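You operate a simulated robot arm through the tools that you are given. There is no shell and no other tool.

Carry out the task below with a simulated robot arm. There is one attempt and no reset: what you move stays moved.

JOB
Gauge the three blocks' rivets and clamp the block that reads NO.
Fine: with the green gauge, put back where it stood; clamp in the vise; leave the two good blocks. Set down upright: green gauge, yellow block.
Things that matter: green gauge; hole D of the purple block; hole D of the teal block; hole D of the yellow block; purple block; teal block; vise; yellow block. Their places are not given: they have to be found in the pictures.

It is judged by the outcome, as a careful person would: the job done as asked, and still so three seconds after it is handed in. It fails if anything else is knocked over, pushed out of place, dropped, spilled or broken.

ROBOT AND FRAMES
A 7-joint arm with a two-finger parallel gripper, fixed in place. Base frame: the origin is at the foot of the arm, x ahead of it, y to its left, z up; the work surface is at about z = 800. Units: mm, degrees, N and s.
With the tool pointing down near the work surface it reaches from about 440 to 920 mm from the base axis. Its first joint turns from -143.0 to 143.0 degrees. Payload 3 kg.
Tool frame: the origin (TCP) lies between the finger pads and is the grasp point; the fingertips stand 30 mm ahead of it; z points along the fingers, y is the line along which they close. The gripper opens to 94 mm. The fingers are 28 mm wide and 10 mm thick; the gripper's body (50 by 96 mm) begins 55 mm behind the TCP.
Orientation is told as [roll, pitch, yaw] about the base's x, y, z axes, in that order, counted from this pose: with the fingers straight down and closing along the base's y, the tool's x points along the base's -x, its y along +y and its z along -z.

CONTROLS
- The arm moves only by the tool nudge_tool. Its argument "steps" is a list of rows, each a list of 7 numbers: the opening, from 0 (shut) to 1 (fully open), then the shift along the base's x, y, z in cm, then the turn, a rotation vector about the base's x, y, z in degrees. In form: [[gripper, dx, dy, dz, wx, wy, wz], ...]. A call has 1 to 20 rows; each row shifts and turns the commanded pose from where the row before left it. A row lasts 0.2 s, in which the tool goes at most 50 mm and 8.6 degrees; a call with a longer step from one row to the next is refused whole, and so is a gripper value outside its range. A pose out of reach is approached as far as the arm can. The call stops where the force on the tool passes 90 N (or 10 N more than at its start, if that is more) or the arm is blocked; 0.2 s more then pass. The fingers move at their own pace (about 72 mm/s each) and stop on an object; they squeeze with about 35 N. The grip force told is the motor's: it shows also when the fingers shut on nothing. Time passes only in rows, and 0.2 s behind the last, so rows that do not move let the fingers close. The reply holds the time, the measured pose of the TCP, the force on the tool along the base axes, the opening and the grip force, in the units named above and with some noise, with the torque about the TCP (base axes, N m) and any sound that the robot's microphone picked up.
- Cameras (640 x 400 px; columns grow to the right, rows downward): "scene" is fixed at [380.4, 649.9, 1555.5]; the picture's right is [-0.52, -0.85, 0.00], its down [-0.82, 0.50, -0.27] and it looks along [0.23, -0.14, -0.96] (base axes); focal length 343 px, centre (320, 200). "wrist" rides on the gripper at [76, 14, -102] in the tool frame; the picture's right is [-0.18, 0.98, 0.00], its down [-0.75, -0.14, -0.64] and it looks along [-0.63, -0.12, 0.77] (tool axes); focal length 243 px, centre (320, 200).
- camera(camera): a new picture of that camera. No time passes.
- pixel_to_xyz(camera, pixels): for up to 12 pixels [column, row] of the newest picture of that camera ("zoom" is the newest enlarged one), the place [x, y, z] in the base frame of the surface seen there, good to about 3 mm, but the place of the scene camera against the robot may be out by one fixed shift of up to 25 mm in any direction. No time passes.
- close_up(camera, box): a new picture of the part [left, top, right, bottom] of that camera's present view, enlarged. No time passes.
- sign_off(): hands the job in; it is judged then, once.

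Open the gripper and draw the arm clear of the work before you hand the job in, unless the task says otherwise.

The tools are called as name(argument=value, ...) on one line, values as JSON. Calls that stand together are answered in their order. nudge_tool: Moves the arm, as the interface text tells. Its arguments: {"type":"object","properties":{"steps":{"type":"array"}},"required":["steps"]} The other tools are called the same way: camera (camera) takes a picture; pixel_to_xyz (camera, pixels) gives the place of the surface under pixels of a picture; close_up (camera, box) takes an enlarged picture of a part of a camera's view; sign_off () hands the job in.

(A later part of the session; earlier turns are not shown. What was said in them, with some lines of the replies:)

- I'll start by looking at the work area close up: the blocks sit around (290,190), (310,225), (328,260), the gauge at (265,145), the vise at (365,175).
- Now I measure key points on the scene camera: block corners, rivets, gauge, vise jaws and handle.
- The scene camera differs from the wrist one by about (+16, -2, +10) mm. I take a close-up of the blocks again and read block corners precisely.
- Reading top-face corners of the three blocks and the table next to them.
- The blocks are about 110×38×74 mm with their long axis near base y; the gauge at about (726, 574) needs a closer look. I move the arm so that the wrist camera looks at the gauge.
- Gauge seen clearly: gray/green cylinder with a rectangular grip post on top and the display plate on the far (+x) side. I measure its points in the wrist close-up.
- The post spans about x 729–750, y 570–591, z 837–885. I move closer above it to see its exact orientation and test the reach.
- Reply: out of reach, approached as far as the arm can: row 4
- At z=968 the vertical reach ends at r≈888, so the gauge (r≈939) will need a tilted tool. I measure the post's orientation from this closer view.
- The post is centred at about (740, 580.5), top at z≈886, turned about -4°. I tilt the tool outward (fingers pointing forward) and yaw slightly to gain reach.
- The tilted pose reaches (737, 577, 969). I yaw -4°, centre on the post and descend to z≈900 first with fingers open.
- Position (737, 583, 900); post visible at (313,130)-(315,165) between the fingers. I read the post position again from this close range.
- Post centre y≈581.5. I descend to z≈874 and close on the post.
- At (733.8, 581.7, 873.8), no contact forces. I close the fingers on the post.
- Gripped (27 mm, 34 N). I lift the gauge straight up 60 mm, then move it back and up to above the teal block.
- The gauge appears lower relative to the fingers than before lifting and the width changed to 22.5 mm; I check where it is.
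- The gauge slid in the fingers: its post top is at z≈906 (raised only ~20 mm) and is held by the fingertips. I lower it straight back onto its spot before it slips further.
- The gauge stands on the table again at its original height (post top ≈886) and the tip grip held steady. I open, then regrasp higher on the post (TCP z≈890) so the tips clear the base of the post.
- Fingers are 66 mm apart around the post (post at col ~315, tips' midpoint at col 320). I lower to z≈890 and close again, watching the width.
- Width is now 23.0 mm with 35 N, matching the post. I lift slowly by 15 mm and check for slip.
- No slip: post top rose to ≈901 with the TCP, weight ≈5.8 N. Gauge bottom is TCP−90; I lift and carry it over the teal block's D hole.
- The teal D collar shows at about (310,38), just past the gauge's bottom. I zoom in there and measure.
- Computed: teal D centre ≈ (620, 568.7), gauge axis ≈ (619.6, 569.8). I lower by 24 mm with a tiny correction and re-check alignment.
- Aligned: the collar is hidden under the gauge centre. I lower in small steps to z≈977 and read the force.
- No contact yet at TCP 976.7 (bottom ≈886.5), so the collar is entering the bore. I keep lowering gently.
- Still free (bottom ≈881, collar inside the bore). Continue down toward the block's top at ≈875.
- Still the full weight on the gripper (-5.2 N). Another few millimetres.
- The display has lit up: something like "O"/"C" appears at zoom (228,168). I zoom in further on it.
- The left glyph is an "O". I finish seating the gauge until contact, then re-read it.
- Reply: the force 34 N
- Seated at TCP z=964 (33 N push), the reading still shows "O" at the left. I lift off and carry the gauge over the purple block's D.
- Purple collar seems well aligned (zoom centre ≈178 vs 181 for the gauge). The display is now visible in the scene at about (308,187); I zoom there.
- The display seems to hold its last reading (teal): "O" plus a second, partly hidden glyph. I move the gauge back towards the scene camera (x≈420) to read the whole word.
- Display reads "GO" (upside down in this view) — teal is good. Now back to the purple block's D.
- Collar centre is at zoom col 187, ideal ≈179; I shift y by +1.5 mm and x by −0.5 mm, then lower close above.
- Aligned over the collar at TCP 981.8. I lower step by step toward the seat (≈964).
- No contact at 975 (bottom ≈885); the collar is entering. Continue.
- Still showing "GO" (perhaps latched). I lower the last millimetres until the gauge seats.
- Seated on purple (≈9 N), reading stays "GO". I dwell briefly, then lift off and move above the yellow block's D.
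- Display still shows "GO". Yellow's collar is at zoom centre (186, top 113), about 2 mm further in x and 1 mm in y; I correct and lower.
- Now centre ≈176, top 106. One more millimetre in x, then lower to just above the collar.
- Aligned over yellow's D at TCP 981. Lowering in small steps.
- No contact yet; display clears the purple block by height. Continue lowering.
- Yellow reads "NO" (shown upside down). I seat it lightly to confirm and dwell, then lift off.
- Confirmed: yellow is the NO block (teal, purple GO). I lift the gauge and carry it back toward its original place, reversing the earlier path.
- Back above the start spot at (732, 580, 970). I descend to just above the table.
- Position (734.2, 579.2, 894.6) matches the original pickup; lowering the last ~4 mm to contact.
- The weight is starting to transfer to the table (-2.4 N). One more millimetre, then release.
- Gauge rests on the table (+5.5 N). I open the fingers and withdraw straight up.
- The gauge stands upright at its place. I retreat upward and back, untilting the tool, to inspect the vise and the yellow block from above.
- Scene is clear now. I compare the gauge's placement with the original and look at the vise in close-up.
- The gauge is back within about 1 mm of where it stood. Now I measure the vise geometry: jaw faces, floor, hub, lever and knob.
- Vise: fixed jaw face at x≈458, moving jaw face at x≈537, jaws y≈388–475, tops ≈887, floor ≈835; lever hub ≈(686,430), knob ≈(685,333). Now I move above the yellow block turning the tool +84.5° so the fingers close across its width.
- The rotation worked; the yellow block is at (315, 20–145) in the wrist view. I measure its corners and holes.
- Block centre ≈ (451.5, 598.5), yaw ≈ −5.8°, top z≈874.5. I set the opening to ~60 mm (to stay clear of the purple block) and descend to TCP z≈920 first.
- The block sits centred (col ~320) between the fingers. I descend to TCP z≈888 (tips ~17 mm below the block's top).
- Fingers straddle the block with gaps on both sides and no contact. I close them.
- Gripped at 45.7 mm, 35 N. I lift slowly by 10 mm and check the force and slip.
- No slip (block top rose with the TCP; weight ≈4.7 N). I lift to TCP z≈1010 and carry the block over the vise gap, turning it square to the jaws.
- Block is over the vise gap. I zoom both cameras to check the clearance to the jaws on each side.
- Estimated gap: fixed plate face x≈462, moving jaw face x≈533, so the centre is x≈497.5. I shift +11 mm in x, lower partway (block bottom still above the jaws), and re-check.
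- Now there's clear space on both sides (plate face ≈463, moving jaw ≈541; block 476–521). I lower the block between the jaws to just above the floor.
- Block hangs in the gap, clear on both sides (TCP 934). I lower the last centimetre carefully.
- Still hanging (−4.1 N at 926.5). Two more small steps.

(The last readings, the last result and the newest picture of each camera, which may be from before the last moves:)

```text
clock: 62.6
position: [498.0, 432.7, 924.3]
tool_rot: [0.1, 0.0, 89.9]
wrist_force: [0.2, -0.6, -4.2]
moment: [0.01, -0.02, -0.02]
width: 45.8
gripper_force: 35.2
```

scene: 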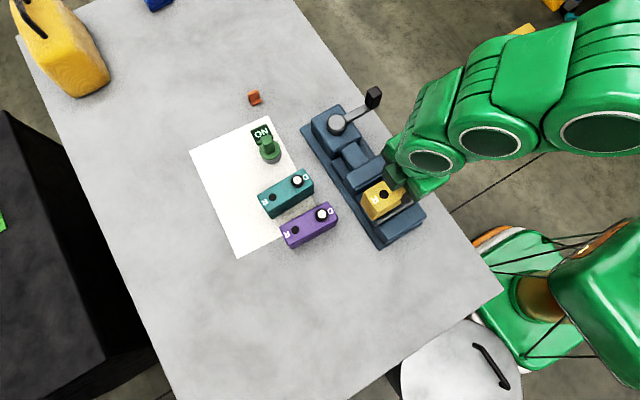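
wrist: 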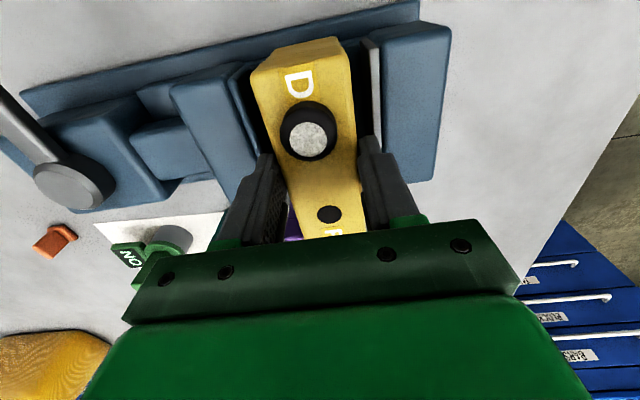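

Still no contact at 924.3; continuing in 1–2 mm steps.

nudge_tool(steps=[[0, 0, 0, -0.1, 0, 0, 0], [0, 0, 0, -0.1, 0, 0, 0], [0, 0, 0, 0, 0, 0, 0]])

```text
clock: 63.4
position: [498.2, 432.0, 924.2]
tool_rot: [0.0, 0.0, 89.9]
wrist_force: [-1.0, -3.2, 10.7]
moment: [-0.46, 0.27, -0.06]
width: 45.6
gripper_force: 34.6
```

Contact (+10.7 N): the block stands on the vise floor. I open to ~60 mm and withdraw straight up.

nudge_tool(steps=[[0, 0, 0, 0.08, 0, 0, 0], [0.55, 0, 0, 0, 0, 0, 0], [0.64, 0, 0, 0, 0, 0, 0], [0.64, 0, 0, 0, 0, 0, 0], [0.64, 0, 0, 1.0, 0, 0, 0], [0.64, 0, 0, 2.0, 0, 0, 0], [0.64, 0, 0, 3.0, 0, 0, 0], [0.64, 0, 0, 3.0, 0, 0, 0], [0.64, 0, 0, 3.0, 0, 0, 0], [0.64, 0, 0, 0, 0, 0, 0]])

camera(camera="wrist")

camera(camera="scene")

```text
clock: 65.6
position: [497.2, 431.0, 1043.2]
tool_rot: [0.0, 0.0, 89.9]
wrist_force: [0.5, -0.1, -0.5]
moment: [0.02, -0.02, -0.02]
width: 60.4
gripper_force: 0.0
```

```text
taken
```

wrist: 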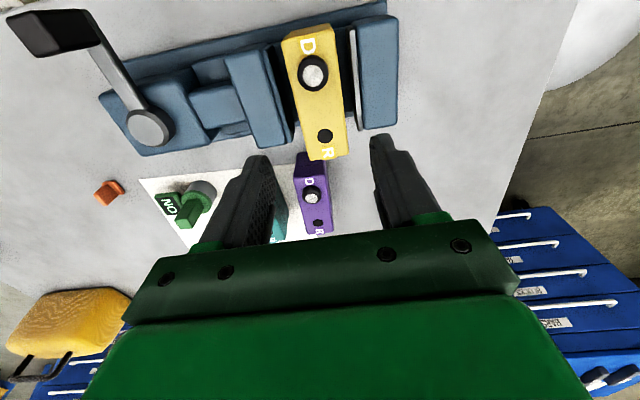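

```text
taken
```

scene: 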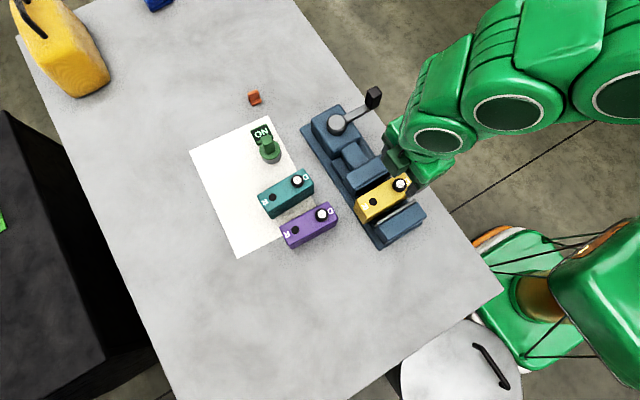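

The block stands in the vise. Now I measure the lever: hub at (150,127), arm, and knob at (50,30) in the wrist view.

pixel_to_xyz(camera="wrist", pixels=[[150, 127], [130, 127], [170, 127], [120, 80], [100, 45], [85, 25], [15, 20], [50, 15], [50, 40], [40, 52], [95, 40], [80, 40]])

close_up(camera="wrist", box=[0, 0, 280, 175])

close_up(camera="scene", box=[310, 80, 400, 150])

```text
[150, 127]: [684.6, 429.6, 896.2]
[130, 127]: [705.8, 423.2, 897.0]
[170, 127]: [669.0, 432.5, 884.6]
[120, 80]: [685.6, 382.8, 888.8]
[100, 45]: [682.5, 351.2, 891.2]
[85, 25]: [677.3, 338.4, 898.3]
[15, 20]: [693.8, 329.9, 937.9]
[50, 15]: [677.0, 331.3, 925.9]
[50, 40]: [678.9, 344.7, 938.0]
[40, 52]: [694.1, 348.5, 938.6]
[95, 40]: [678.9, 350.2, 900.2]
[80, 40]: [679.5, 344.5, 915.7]
```

```text
2.29 times, centred on (140, 88) of wrist
```

zoom: 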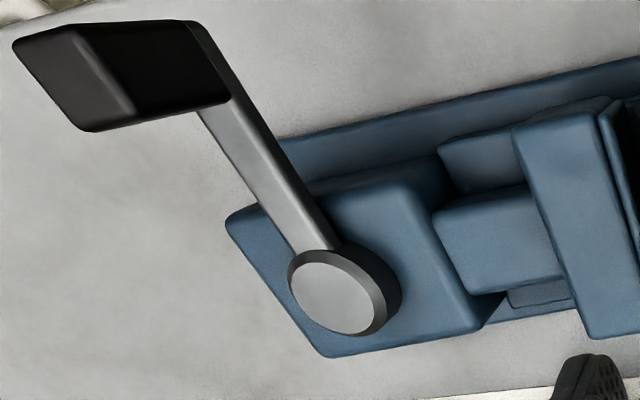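

```text
5.71 times, centred on (355, 115) of scene
```

zoom: 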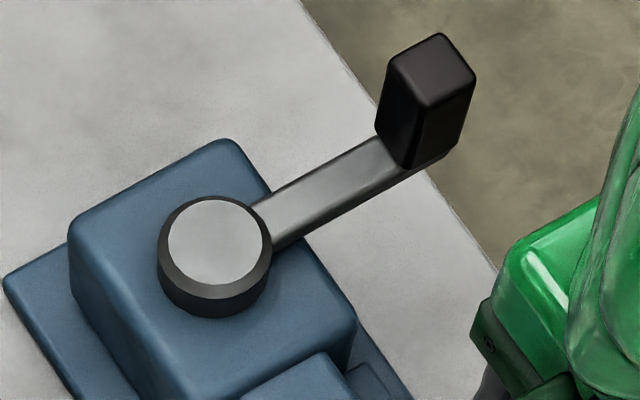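

Lever: hub ≈ (687, 429), knob ≈ (687, 339), knob z ≈ 890–938, radius ≈ 90 mm, pointing −y. I move above the knob with the fingers closing along x.

nudge_tool(steps=[[0.64, 3.1, -1.5, -0.5, 0, 0, 0], [0.64, 3.2, -1.5, -0.5, 0, 0, 0], [0.64, 3.2, -1.5, -0.5, 0, 0, 0], [0.64, 3.2, -1.5, -0.5, 0, 0, 0], [0.64, 3.2, -1.6, -0.5, 0, 0, 0], [0.64, 3.1, -1.6, -0.5, 0, 0, 0], [0.64, 0, 0, 0, 0, 0, 0]])

camera(camera="wrist")

camera(camera="scene")

```text
clock: 67.2
position: [688.2, 340.2, 1012.9]
tool_rot: [-0.1, -0.1, 90.0]
wrist_force: [-0.2, 0.1, -0.3]
moment: [-0.01, 0.01, 0.0]
width: 60.0
gripper_force: 0.0
```

```text
taken
```

wrist: 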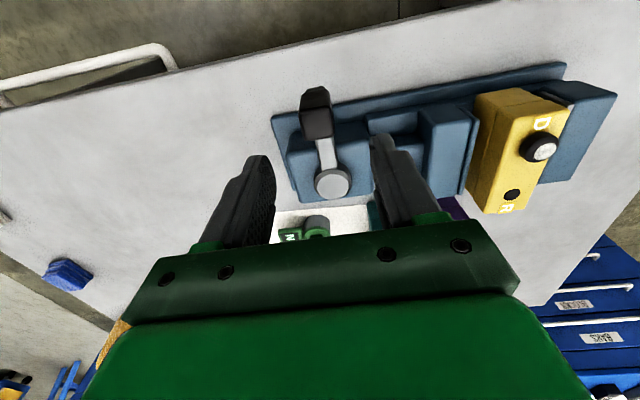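

```text
taken
```

scene: 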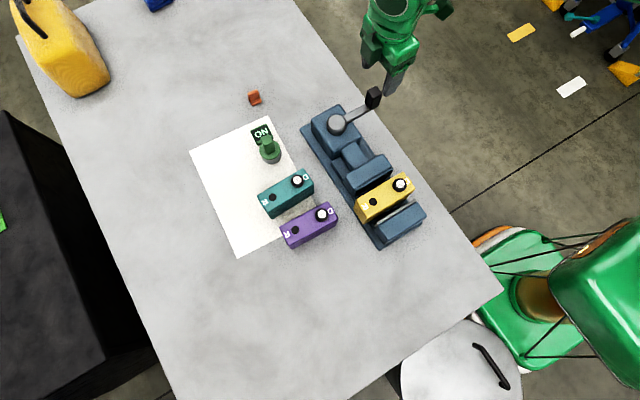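

Knob visible at (317,105). I measure its top corners from this view.

close_up(camera="wrist", box=[270, 70, 400, 210])

pixel_to_xyz(camera="wrist", pixels=[[306, 92], [325, 89], [302, 112], [330, 108], [315, 100], [305, 130], [330, 128], [320, 145], [333, 143], [332, 183], [317, 185], [348, 180]])

```text
2.86 times, centred on (335, 140) of wrist
```

zoom: 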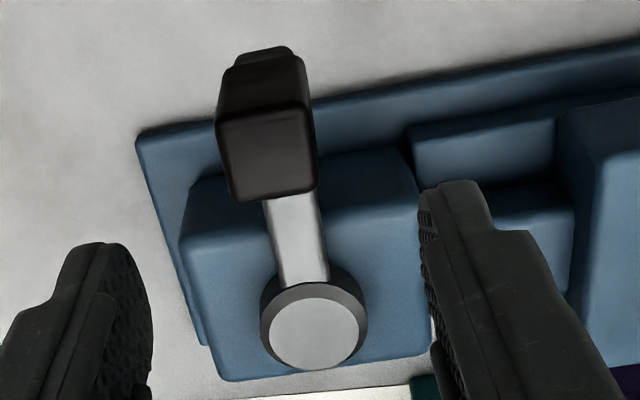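

```text
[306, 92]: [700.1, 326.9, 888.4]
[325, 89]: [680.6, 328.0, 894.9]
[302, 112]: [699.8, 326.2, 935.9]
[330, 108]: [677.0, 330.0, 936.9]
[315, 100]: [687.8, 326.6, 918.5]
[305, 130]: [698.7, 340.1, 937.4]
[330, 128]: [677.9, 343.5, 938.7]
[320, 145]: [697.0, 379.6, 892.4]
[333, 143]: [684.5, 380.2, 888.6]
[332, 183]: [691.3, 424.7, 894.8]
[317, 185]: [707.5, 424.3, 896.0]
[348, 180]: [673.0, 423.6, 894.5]
```

Knob centre ≈ (688.5, 338), top 938. I descend to TCP z≈928 with the fingers straddling it in x.

nudge_tool(steps=[[0.64, 0, -0.15, -2.0, 0, 0, 0], [0.64, 0, 0, -2.5, 0, 0, 0], [0.64, 0, 0, -2.5, 0, 0, 0], [0.64, 0, 0, -1.5, 0, 0, 0], [0.64, 0, 0, 0, 0, 0, 0]])

camera(camera="wrist")

```text
clock: 68.4
position: [687.7, 338.4, 928.4]
tool_rot: [0.1, 0.0, 89.9]
wrist_force: [0.5, -0.3, -0.6]
moment: [-0.03, -0.01, 0.03]
width: 60.2
gripper_force: 0.0
```

```text
taken
```

wrist: 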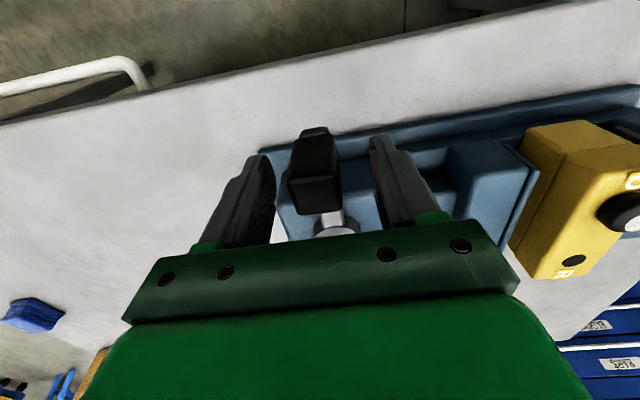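

The knob (at ~(315,175)) is between the fingers. I close on it.

nudge_tool(steps=[[0.4, 0, 0, 0, 0, 0, 0], [0.3, 0, 0, 0, 0, 0, 0], [0.15, 0, 0, 0, 0, 0, 0], [0, 0, 0, 0, 0, 0, 0], [0, 0, 0, 0, 0, 0, 0]])

close_up(camera="scene", box=[300, 90, 430, 250])

```text
clock: 69.6
position: [688.7, 339.1, 928.0]
tool_rot: [-0.1, -0.1, 89.8]
wrist_force: [46.5, 7.2, -10.1]
moment: [0.43, 0.21, -0.35]
width: 30.7
gripper_force: 45.0
```

```text
2.50 times, centred on (365, 170) of scene
```

zoom: 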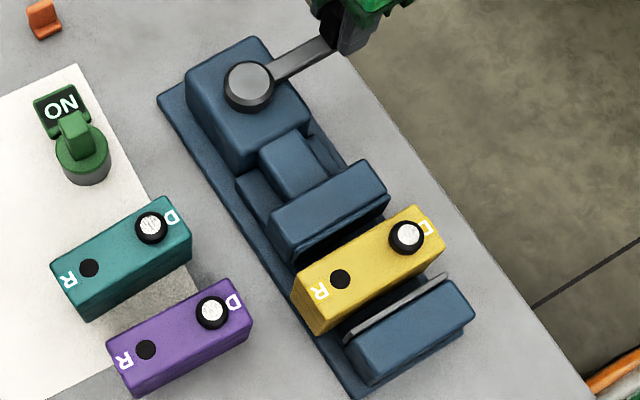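

The grip is off-centre: +46 N along x (the +x finger presses the knob, lever resists). I shift the tool +2 mm in x to balance and re-read.

nudge_tool(steps=[[0, 0.2, 0, 0, 0, 0, 0], [0, 0, 0, 0, 0, 0, 0]])

```text
clock: 70.2
position: [689.9, 338.4, 928.2]
tool_rot: [0.2, 0.0, 89.9]
wrist_force: [19.1, 0.0, 3.0]
moment: [0.24, 0.28, 0.2]
width: 30.2
gripper_force: 45.1
```

Force fell to 19 N. Another 1.5 mm in +x.

nudge_tool(steps=[[0, 0.13, 0, 0, 0, 0, 0], [0, 0, 0, 0, 0, 0, 0], [0, 0, 0, 0, 0, 0, 0]])

camera(camera="wrist")

close_up(camera="wrist", box=[230, 110, 430, 250])

```text
clock: 71.0
position: [690.5, 338.7, 928.8]
tool_rot: [0.0, 0.1, 90.0]
wrist_force: [-16.7, -6.4, 8.3]
moment: [-0.33, -0.07, 1.22]
width: 30.7
gripper_force: 45.6
```

```text
taken
```

wrist: 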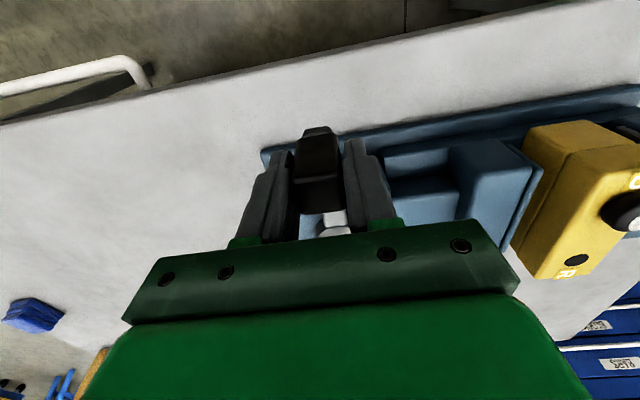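

```text
2.86 times, centred on (330, 180) of wrist
```

zoom: 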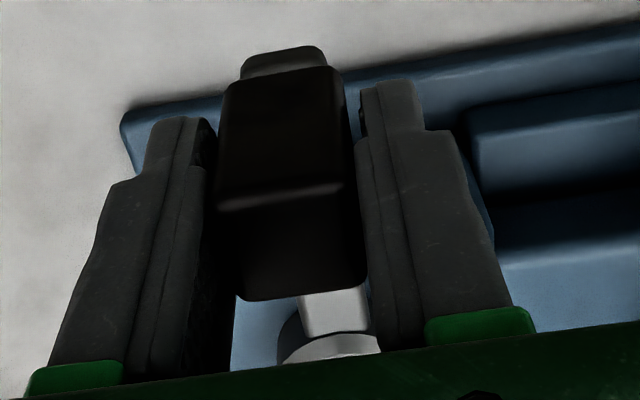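

The knob is held firmly (≈30.5 mm), forces near balance at x≈690.3. I test turning the lever clockwise by a few degrees (knob toward −x), yawing the tool along.

nudge_tool(steps=[[0, -0.2, 0, 0, 0, 0, -1], [0, -0.2, 0, 0, 0, 0, -1], [0, -0.2, 0.01, 0, 0, 0, -1.5], [0, -0.2, 0.02, 0, 0, 0, -1.5], [0, 0, 0, 0, 0, 0, 0]])

close_up(camera="scene", box=[300, 90, 430, 250])

```text
clock: 71.9
position: [688.8, 339.0, 927.9]
tool_rot: [-0.8, -0.3, 85.7]
wrist_force: [36.0, 13.7, -16.1]
moment: [-0.23, 0.29, 1.21]
width: 31.7
gripper_force: 44.8
stopped in row 4: the force on the tool passed its limit at 98 N (the readings are from after the stop); the commanded pose is now the measured one
```

```text
2.50 times, centred on (365, 170) of scene
```

zoom: 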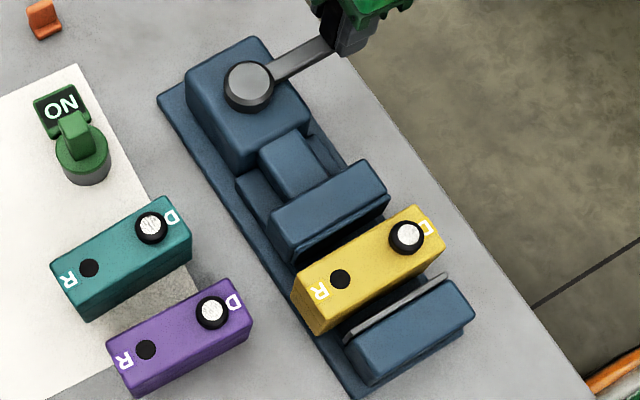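

Clockwise is blocked (98 N, no motion). I return and test counter-clockwise (knob toward +x).

nudge_tool(steps=[[0, 0.1, 0, 0, 0, 0, 2], [0, 0.1, 0, 0, 0, 0, 2.3], [0, 0.2, 0, 0, 0, 0, 1], [0, 0.2, 0, 0, 0, 0, 1.3], [0, 0.2, 0.01, 0, 0, 0, 1.3], [0, 0.2, 0.02, 0, 0, 0, 1.3], [0, 0, 0, 0, 0, 0, 0]])

close_up(camera="scene", box=[300, 90, 430, 250])

```text
clock: 73.5
position: [697.7, 338.7, 928.5]
tool_rot: [-0.4, -0.1, 94.9]
wrist_force: [-6.9, -15.2, -25.2]
moment: [-0.58, 0.19, 0.48]
width: 30.3
gripper_force: 45.2
```

```text
2.50 times, centred on (365, 170) of scene
```

zoom: 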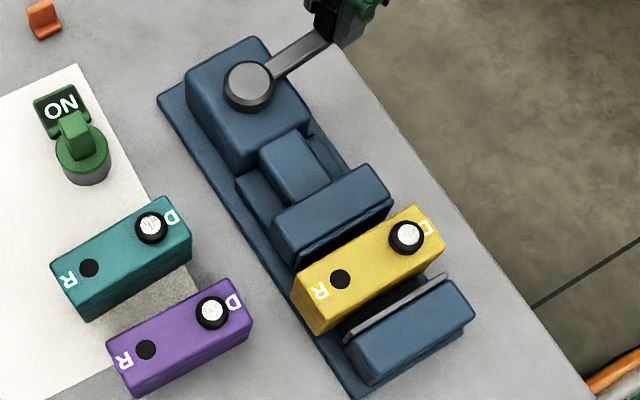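

Counter-clockwise turns the lever and moves the jaw toward the block. I continue along the arc (hub (690.3, 428.5), R≈90) to about 20°.

nudge_tool(steps=[[0, 0.438, 0.047, 0, 0, 0, 2.8], [0, 0.388, 0.06, 0, 0, 0, 2.5], [0, 0.385, 0.076, 0, 0, 0, 2.5], [0, 0.381, 0.094, 0, 0, 0, 2.5], [0, 0.377, 0.11, 0, 0, 0, 2.5], [0, 0.372, 0.126, 0, 0, 0, 2.5], [0, 0, 0, 0, 0, 0, 0]])

camera(camera="scene")

close_up(camera="scene", box=[300, 90, 430, 250])

```text
clock: 75.1
position: [722.0, 344.3, 928.9]
tool_rot: [-0.6, -0.2, 110.2]
wrist_force: [1.6, -11.3, -24.3]
moment: [-0.24, -0.04, 0.38]
width: 30.4
gripper_force: 44.5
```

```text
taken
```

scene: 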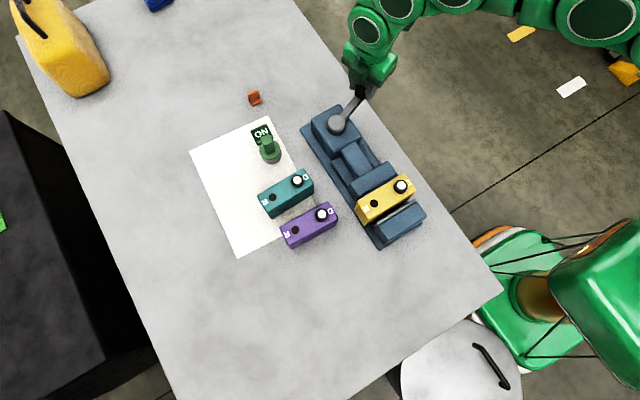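

```text
2.50 times, centred on (365, 170) of scene
```

zoom: 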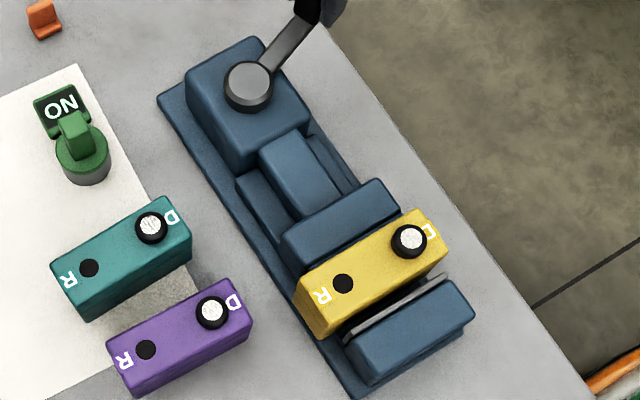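

The jaw has reached the block after ~20°. I continue another ~7.5°, watching force and the block.

nudge_tool(steps=[[0, 0.366, 0.142, 0, 0, 0, 2.5], [0, 0.36, 0.158, 0, 0, 0, 2.5], [0, 0.352, 0.174, 0, 0, 0, 2.5], [0, 0, 0, 0, 0, 0, 0]])

close_up(camera="scene", box=[300, 90, 430, 250])

```text
clock: 76.1
position: [732.0, 346.8, 929.6]
tool_rot: [-0.5, -0.4, 117.7]
wrist_force: [4.2, -7.2, -27.6]
moment: [0.34, 0.46, -0.05]
width: 30.3
gripper_force: 45.1
```

```text
2.50 times, centred on (365, 170) of scene
```

zoom: 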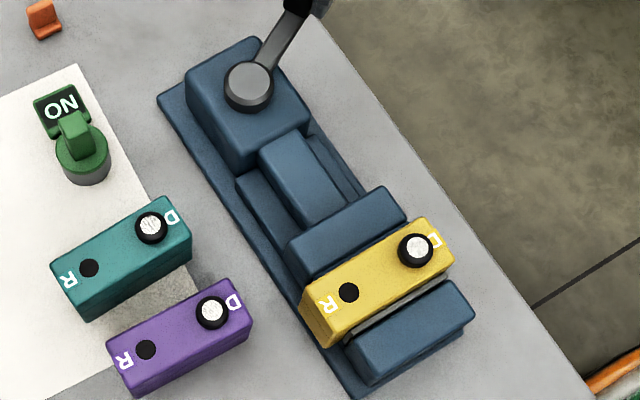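

The block is sliding toward the fixed jaw. I continue in small steps, also easing z down 1 mm to relieve the vertical pull.

nudge_tool(steps=[[0, 0.344, 0.189, -0.05, 0, 0, 2.5], [0, 0.336, 0.204, -0.05, 0, 0, 2.5], [0, 0, 0, 0, 0, 0, 0]])

close_up(camera="scene", box=[300, 90, 430, 250])

```text
clock: 76.9
position: [739.2, 353.0, 928.6]
tool_rot: [-0.5, -0.1, 122.7]
wrist_force: [1.0, -8.7, -7.2]
moment: [-0.05, 0.33, 0.35]
width: 30.6
gripper_force: 45.0
```

```text
2.50 times, centred on (365, 170) of scene
```

zoom: 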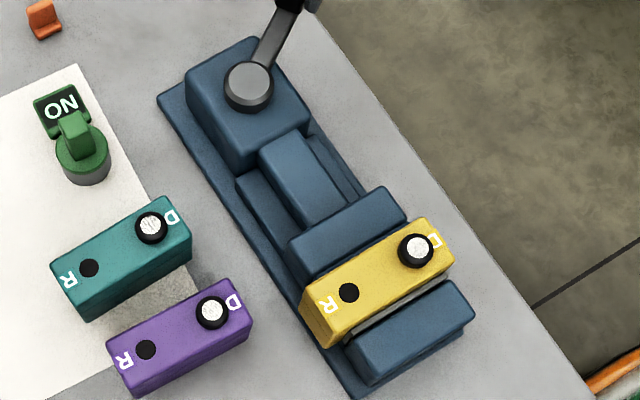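

The jaw has stopped against the clamped block while the lever still turned 5° more with low force. I turn further to build clamping force, watching for resistance.

nudge_tool(steps=[[0, 0.326, 0.218, 0, 0, 0, 2.5], [0, 0.317, 0.232, 0, 0, 0, 2.5], [0, 0.308, 0.245, 0, 0, 0, 2.5], [0, 0, 0, 0, 0, 0, 0]])

close_up(camera="scene", box=[300, 90, 430, 250])

camera(camera="wrist")

```text
clock: 77.9
position: [749.0, 359.5, 929.3]
tool_rot: [-0.6, -0.2, 130.3]
wrist_force: [6.4, -0.9, 9.9]
moment: [-0.77, -0.37, -0.36]
width: 30.2
gripper_force: 45.0
```

```text
2.50 times, centred on (365, 170) of scene
```

zoom: 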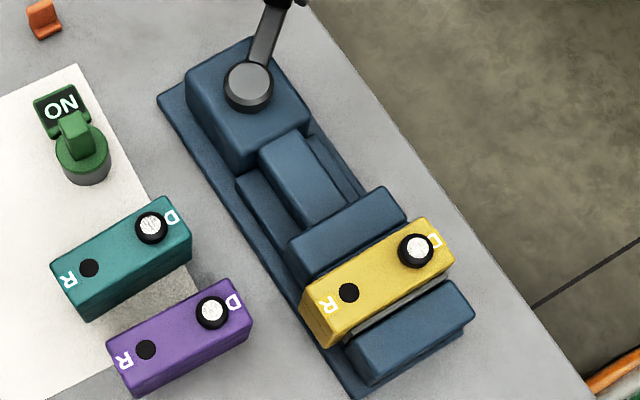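

```text
taken
```

wrist: 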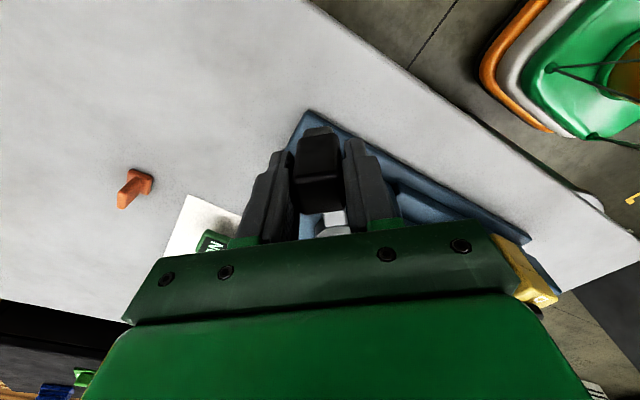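

The jaw is stationary. I measure the block, plate and jaw edges to see whether the block is pressed against the fixed jaw.

close_up(camera="scene", box=[340, 150, 440, 250])

pixel_to_xyz(camera="scene", pixels=[[374, 207], [400, 185], [360, 208], [400, 183], [373, 229], [413, 206], [368, 172], [385, 180], [363, 195], [400, 173], [395, 219], [379, 224]])

```text
4.00 times, centred on (390, 200) of scene
```

zoom: 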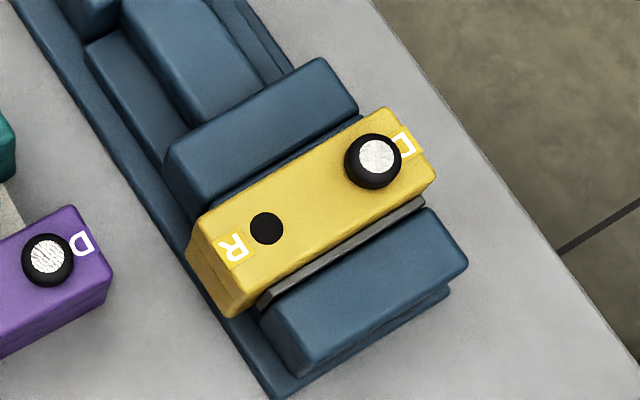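

```text
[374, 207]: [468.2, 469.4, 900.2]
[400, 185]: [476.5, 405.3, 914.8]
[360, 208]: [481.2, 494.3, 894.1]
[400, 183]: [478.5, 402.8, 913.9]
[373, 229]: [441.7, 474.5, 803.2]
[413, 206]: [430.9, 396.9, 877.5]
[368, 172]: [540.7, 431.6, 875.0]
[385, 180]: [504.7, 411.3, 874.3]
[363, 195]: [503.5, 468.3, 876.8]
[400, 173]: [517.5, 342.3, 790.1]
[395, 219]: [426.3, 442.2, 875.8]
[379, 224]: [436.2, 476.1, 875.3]
```

Block centre is at x≈485 (true), i.e. pressed against the fixed plate. To be sure it's tight I turn the lever on toward 50°, monitoring.

nudge_tool(steps=[[0, 0.295, 0.259, 0, 0, 0, 2.5], [0, 0.284, 0.271, 0, 0, 0, 2.5], [0, 0.271, 0.284, 0, 0, 0, 2.5], [0, 0.259, 0.295, 0, 0, 0, 2.5], [0, 0, 0, 0, 0, 0, 0]])

close_up(camera="scene", box=[300, 90, 430, 250])

camera(camera="wrist")

```text
clock: 79.1
position: [760.3, 371.3, 929.2]
tool_rot: [-0.6, -0.2, 140.3]
wrist_force: [4.8, 0.8, 18.7]
moment: [-0.42, -0.12, -0.26]
width: 30.2
gripper_force: 44.7
```

```text
2.50 times, centred on (365, 170) of scene
```

zoom: 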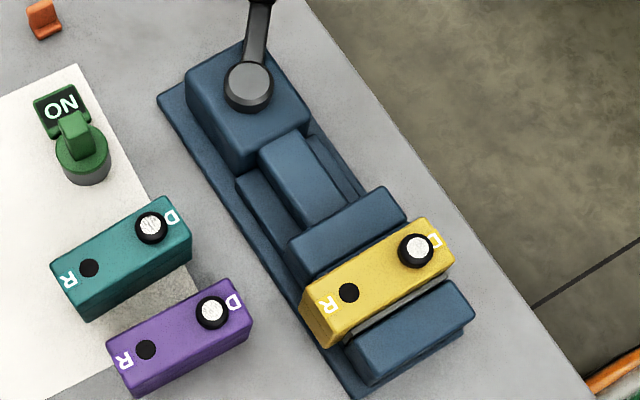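

```text
taken
```

wrist: 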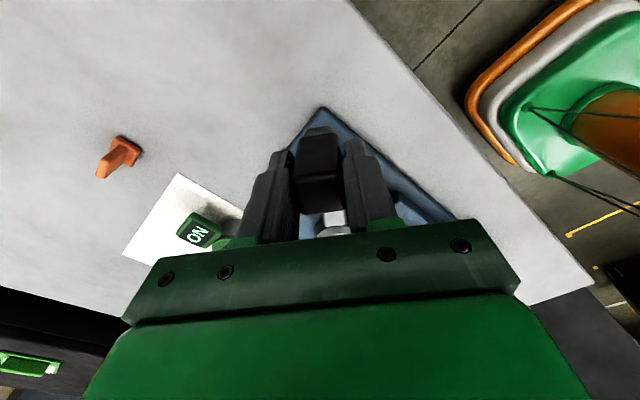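

No further jaw motion, no resistance. I continue to 60°, easing z up slightly (fz +19 N).

nudge_tool(steps=[[0, 0.246, 0.306, 0.05, 0, 0, 2.5], [0, 0.232, 0.317, 0.05, 0, 0, 2.5], [0, 0.219, 0.326, 0, 0, 0, 2.5], [0, 0.203, 0.336, 0, 0, 0, 2.5], [0, 0, 0, 0, 0, 0, 0]])

close_up(camera="scene", box=[300, 90, 430, 250])

```text
clock: 80.3
position: [769.0, 383.3, 929.2]
tool_rot: [-0.6, -0.1, 150.3]
wrist_force: [15.0, 5.6, -0.9]
moment: [-0.1, -0.09, -1.08]
width: 30.4
gripper_force: 44.9
```

```text
2.50 times, centred on (365, 170) of scene
```

zoom: 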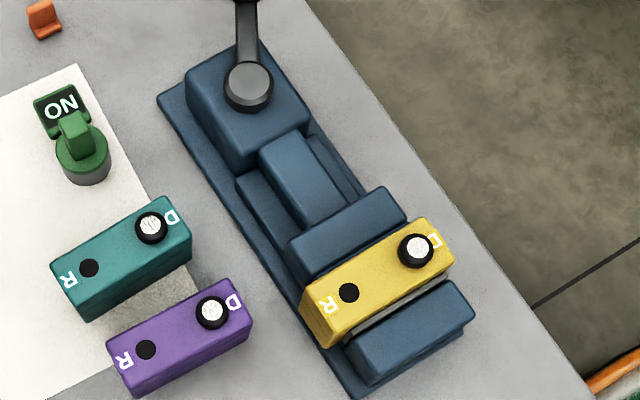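

Still free. I continue toward 75° looking for an end stop.

nudge_tool(steps=[[0, 0.189, 0.344, 0, 0, 0, 2.5], [0, 0.174, 0.352, 0, 0, 0, 2.5], [0, 0.158, 0.36, 0, 0, 0, 2.5], [0, 0.142, 0.366, 0, 0, 0, 2.5], [0, 0.126, 0.372, 0, 0, 0, 2.5], [0, 0.11, 0.377, 0, 0, 0, 2.5], [0, 0, 0, 0, 0, 0, 0]])

camera(camera="scene")

close_up(camera="scene", box=[300, 70, 430, 250])

```text
clock: 81.9
position: [777.2, 405.7, 928.4]
tool_rot: [-0.5, -0.3, 165.1]
wrist_force: [20.7, 8.3, -18.2]
moment: [-0.06, 0.3, -1.01]
width: 30.4
gripper_force: 44.7
```

```text
taken
```

scene: 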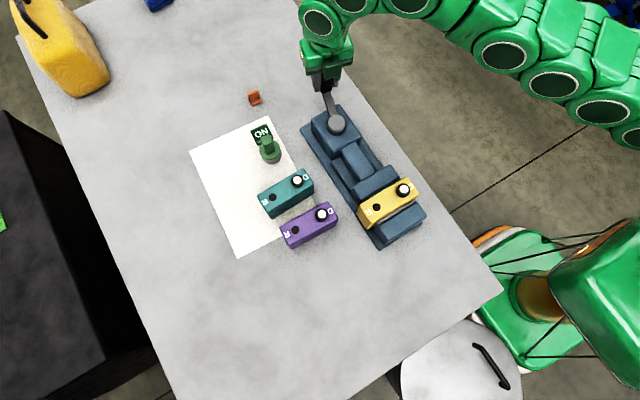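

```text
2.22 times, centred on (365, 160) of scene
```

zoom: 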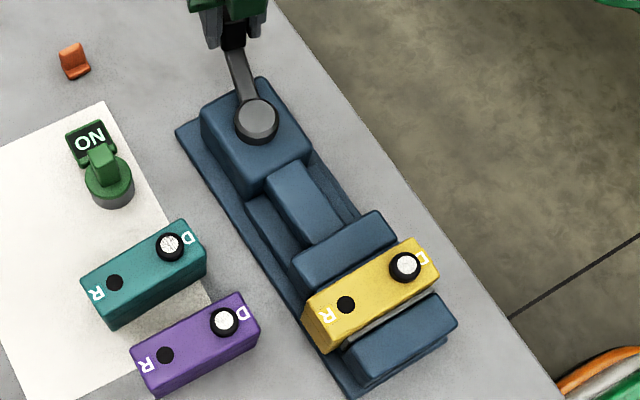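

No stop yet; the knob pulls slightly outward (+x), so I add 1 mm outward and continue to ~90°.

nudge_tool(steps=[[0, 0.15, 0.381, 0, 0, 0, 2.5], [0, 0.12, 0.385, 0, 0, 0, 2.5], [0, 0.06, 0.388, 0, 0, 0, 2.5], [0, 0.043, 0.391, 0, 0, 0, 2.5], [0, 0, 0, 0, 0, 0, 0]])

close_up(camera="scene", box=[300, 70, 430, 250])

```text
clock: 83.1
position: [784.2, 416.1, 929.8]
tool_rot: [-0.5, -0.1, 174.7]
wrist_force: [1.3, -64.3, -6.7]
moment: [0.22, 0.32, 0.86]
width: 30.5
gripper_force: 44.7
```

```text
2.22 times, centred on (365, 160) of scene
```

zoom: 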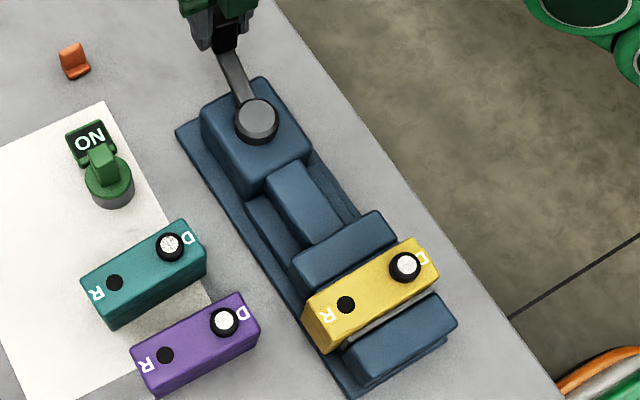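

Resistance rises sharply (64 N) at ≈82°: the lever is tight/at its stop. I relax the push by 3 mm and check.

nudge_tool(steps=[[0, 0, -0.15, 0, 0, 0, -1], [0, 0, -0.15, 0, 0, 0, -1], [0, 0, 0, 0, 0, 0, 0]])

close_up(camera="scene", box=[300, 70, 430, 250])

```text
clock: 83.9
position: [785.2, 416.1, 929.0]
tool_rot: [-0.4, 0.0, 172.8]
wrist_force: [40.9, -43.4, -19.6]
moment: [0.21, -0.43, 0.54]
width: 30.1
gripper_force: 44.8
```

```text
2.22 times, centred on (365, 160) of scene
```

zoom: 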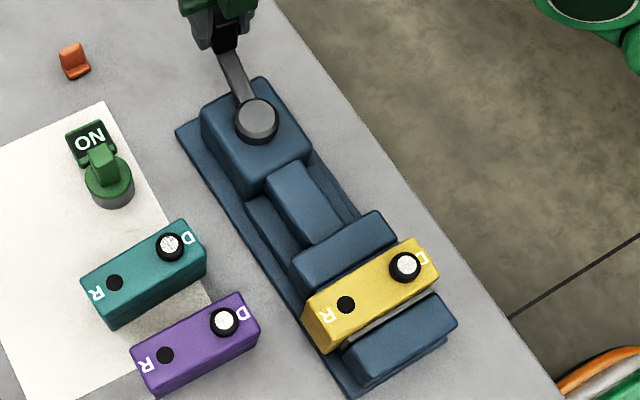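

Residual forces (41, −43 N) remain from the grip; I ease in those directions (+x, −y) before opening.

nudge_tool(steps=[[0, 0.15, -0.15, 0, 0, 0, 0], [0, 0.1, -0.1, 0, 0, 0, 0], [0, 0, 0, 0, 0, 0, 0]])

```text
clock: 84.7
position: [785.0, 413.3, 928.4]
tool_rot: [-0.4, -0.2, 173.1]
wrist_force: [10.0, -37.2, -9.0]
moment: [-0.41, -0.54, 0.2]
width: 30.3
gripper_force: 44.7
```

Still −37 N in y: the lever is at a springy stop. I ease back a bit more until the force vanishes.

nudge_tool(steps=[[0, 0, -0.15, 0, 0, 0, -0.5], [0, 0, -0.15, 0, 0, 0, -0.5], [0, 0, 0, 0, 0, 0, 0]])

```text
clock: 85.5
position: [784.5, 413.1, 929.5]
tool_rot: [-0.6, -0.2, 172.3]
wrist_force: [28.6, 2.7, -16.0]
moment: [-0.16, -0.88, -0.45]
width: 30.1
gripper_force: 44.6
```

Tangential force is now ~0; a small +x easing, then I open the fingers and check that the lever stays.

nudge_tool(steps=[[0, 0.15, 0, -0.05, 0, 0, 0], [0, 0, 0, 0, 0, 0, 0], [0.4, 0, 0, 0, 0, 0, 0], [0.55, 0, 0, 0, 0, 0, 0], [0.6, 0, 0, 0, 0, 0, 0], [0.6, 0, 0, 0, 0, 0, 0]])

camera(camera="wrist")

close_up(camera="scene", box=[300, 70, 430, 250])

```text
clock: 86.9
position: [785.5, 412.5, 930.2]
tool_rot: [-0.5, -0.3, 172.2]
wrist_force: [0.0, -0.3, 0.4]
moment: [-0.03, 0.0, 0.0]
width: 56.5
gripper_force: 0.1
```

```text
taken
```

wrist: 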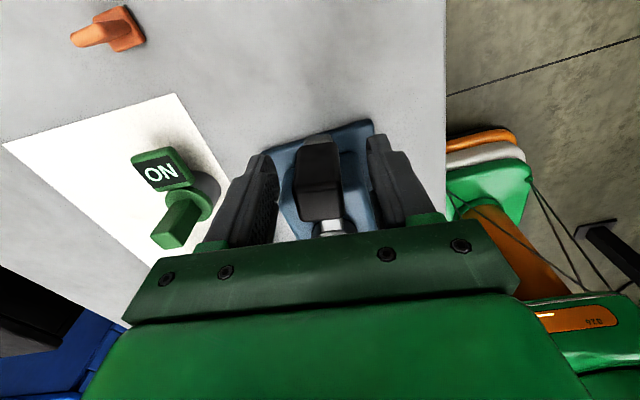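

```text
2.22 times, centred on (365, 160) of scene
```

zoom: 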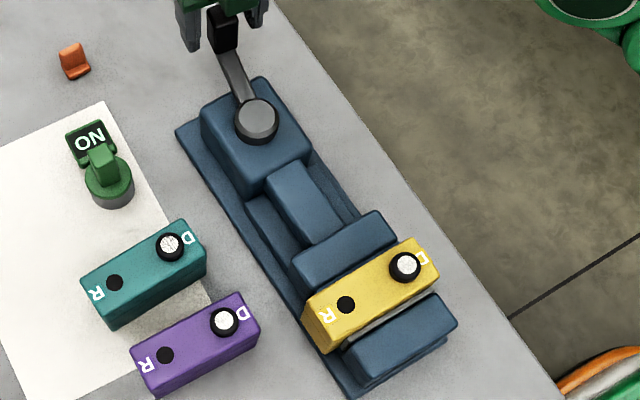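

Lever and jaw stay put after release. I withdraw upward (slightly inward for reach).

nudge_tool(steps=[[0.6, 0, 0, 1.0, 0, 0, 0], [0.6, -0.3, 0, 1.5, 0, 0, 0], [0.6, -0.6, 0, 1.8, 0, 0, 0], [0.6, -1.0, 0, 2.0, 0, 0, 0], [0.6, -1.5, 0, 2.0, 0, 0, 0], [0.6, -2.5, 0, 2.0, 0, 0, 0], [0.6, -3.0, 0, 2.0, 0, 0, 0], [0.6, 0, 0, 0, 0, 0, 0]])

camera(camera="wrist")

camera(camera="scene")

```text
clock: 88.7
position: [697.0, 412.3, 1051.3]
tool_rot: [-0.6, -0.3, 172.2]
wrist_force: [0.6, 0.9, 0.5]
moment: [-0.02, -0.01, 0.0]
width: 56.5
gripper_force: 0.0
```

```text
taken
```

wrist: 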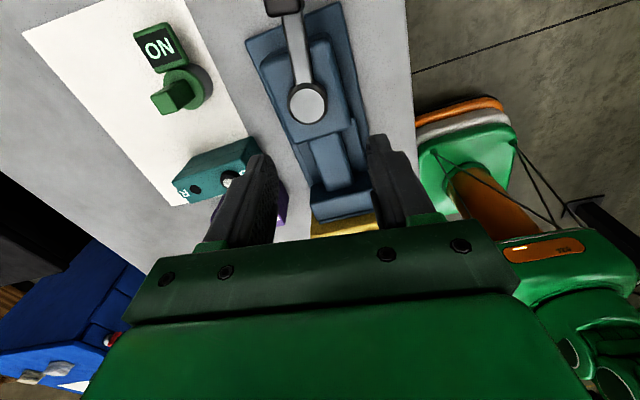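

```text
taken
```

scene: 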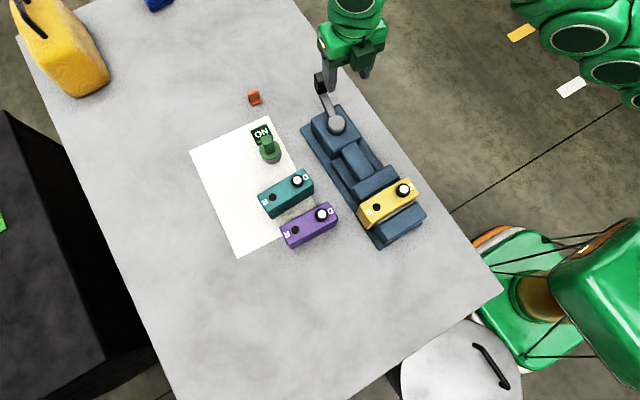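

All objects look in place. I move back a bit so the wrist camera views the clamped block and jaws closely for verification.

nudge_tool(steps=[[0.6, -3.0, 0.3, 1.0, 0, 0, 0], [0.6, -3.0, 0.3, 1.0, 0, 0, 0], [0.6, -3.0, 0.3, 1.0, 0, 0, 0], [0.6, 0, 0, 0, 0, 0, 0]])

camera(camera="wrist")

close_up(camera="scene", box=[340, 140, 440, 250])

```text
clock: 89.7
position: [607.8, 421.6, 1080.8]
tool_rot: [-0.4, -0.2, 172.1]
wrist_force: [0.6, -0.2, -1.5]
moment: [-0.04, 0.0, 0.0]
width: 56.2
gripper_force: 0.0
```

```text
taken
```

wrist: 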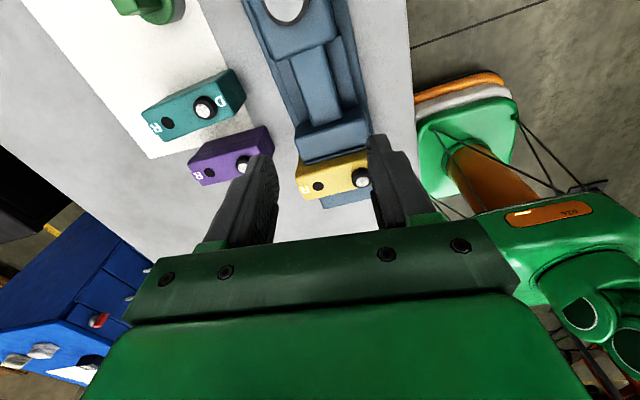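

```text
3.64 times, centred on (390, 195) of scene
```

zoom: 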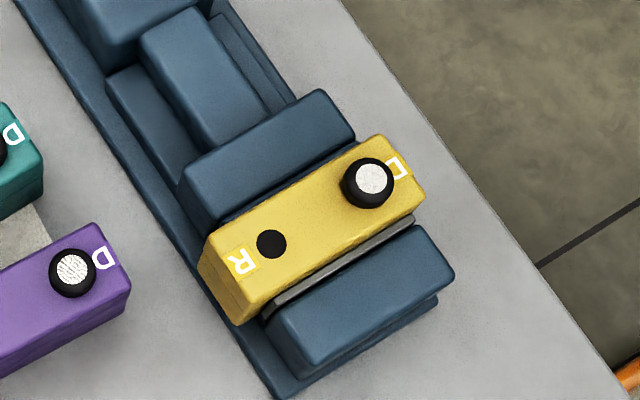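

The block looks tight between jaw and plate. One close-up from the wrist for the jaw contact, then I verify positions.

close_up(camera="wrist", box=[270, 90, 400, 220])

pixel_to_xyz(camera="wrist", pixels=[[318, 186], [361, 176], [332, 165], [330, 158], [340, 198], [165, 122], [203, 108], [207, 173], [242, 167], [330, 195]])

```text
3.08 times, centred on (335, 155) of wrist
```

zoom: 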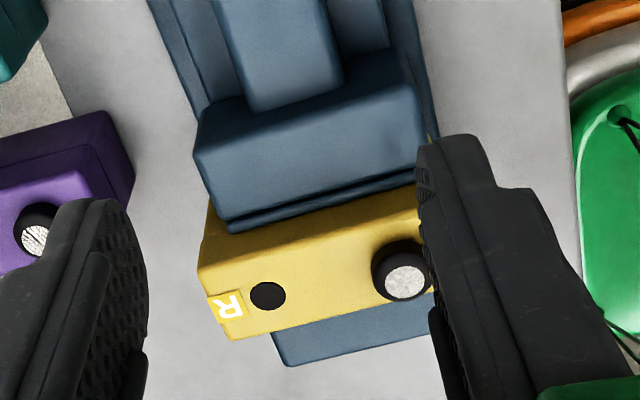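

```text
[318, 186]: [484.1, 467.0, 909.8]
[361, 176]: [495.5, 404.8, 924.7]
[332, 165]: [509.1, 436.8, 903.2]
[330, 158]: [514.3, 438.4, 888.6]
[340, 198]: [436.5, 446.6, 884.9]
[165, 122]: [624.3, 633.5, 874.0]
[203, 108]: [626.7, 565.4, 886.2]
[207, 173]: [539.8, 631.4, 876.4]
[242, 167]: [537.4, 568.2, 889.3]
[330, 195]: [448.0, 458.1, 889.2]
```

The block's faces sit at x≈462–509, flush between plate and jaw, upright. I open fully and draw the arm up and back clear of the work.

nudge_tool(steps=[[1, -1.0, 0, 2.5, 0, 0, 0], [1, -2.0, 0, 2.5, 0, 0, -8], [1, -2.5, 0, 2.5, 0, 0, -8], [1, -3.0, 0.2, 2.0, 0, 0, -8], [1, -3.0, 0.2, 1.5, 0, 0, -8], [1, -3.0, 0.2, 0.5, 0, 0, -8], [1, -3.0, 0.2, 0, 0, 0, -8], [1, -3.0, 0, 0, 0, 0, -8], [1, 0, 0, 0, 0, 0, -8], [1, 0, 0, 0, 0, 0, -8], [1, 0, 0, 0, 0, 0, 0]])

camera(camera="scene")

close_up(camera="scene", box=[240, 160, 368, 290])

close_up(camera="scene", box=[230, 80, 390, 180])

```text
clock: 92.1
position: [401.9, 429.1, 1195.3]
tool_rot: [-0.5, -0.2, 100.0]
wrist_force: [-0.5, 0.1, -0.6]
moment: [-0.02, 0.0, -0.02]
width: 94.1
gripper_force: 0.0
```

```text
taken
```

scene: 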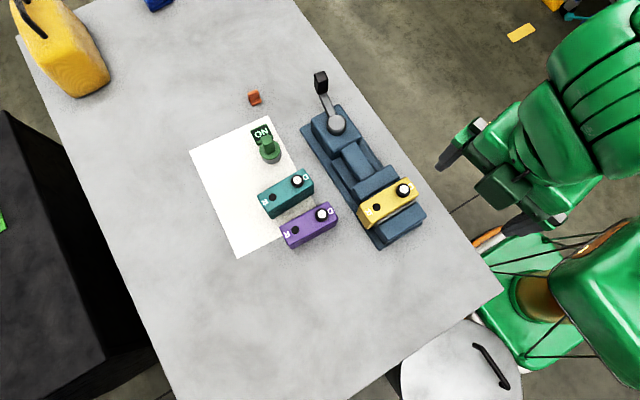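

```text
3.08 times, centred on (304, 225) of scene
```

zoom: 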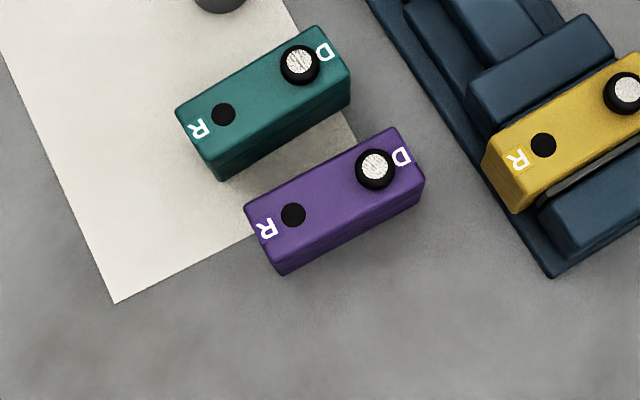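

```text
4.00 times, centred on (310, 130) of scene
```

zoom: 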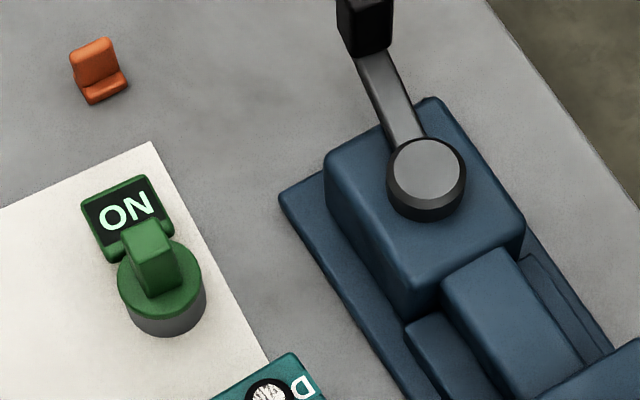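

Teal and purple blocks are at exactly their original pixels, the gauge stands upright on its spot, and the yellow (NO) block is clamped with the lever holding; the arm is clear and the gripper open. I hand the job in.

sign_off()

```text
The job is handed in.
```

I gauged all three rivets, and the yellow block, the one that read NO, is now clamped in the vise. I've handed the job in, but no result has come back.

- **Readings:** teal read GO, purple read GO and yellow read NO.
- **Clamp:** the yellow block stands upright on the vise floor between the jaws. I turned the lever until it resisted, at about 80°. The lever and jaw stayed put after I let go.
- **Gauge:** it is back upright within about 1 mm of where it stood, turned 2–3° from its original angle. On my first lift it slid in the fingers while about 20 mm off the table. I set it straight back down and gripped it again higher up.
- **Good blocks:** teal and purple look unmoved in the final pictures.
- **Lever:** my first try was the wrong way, and the arm stopped at 98 N. Nothing moved, and I saw no damage.

The gripper is open and the arm is clear of the work.
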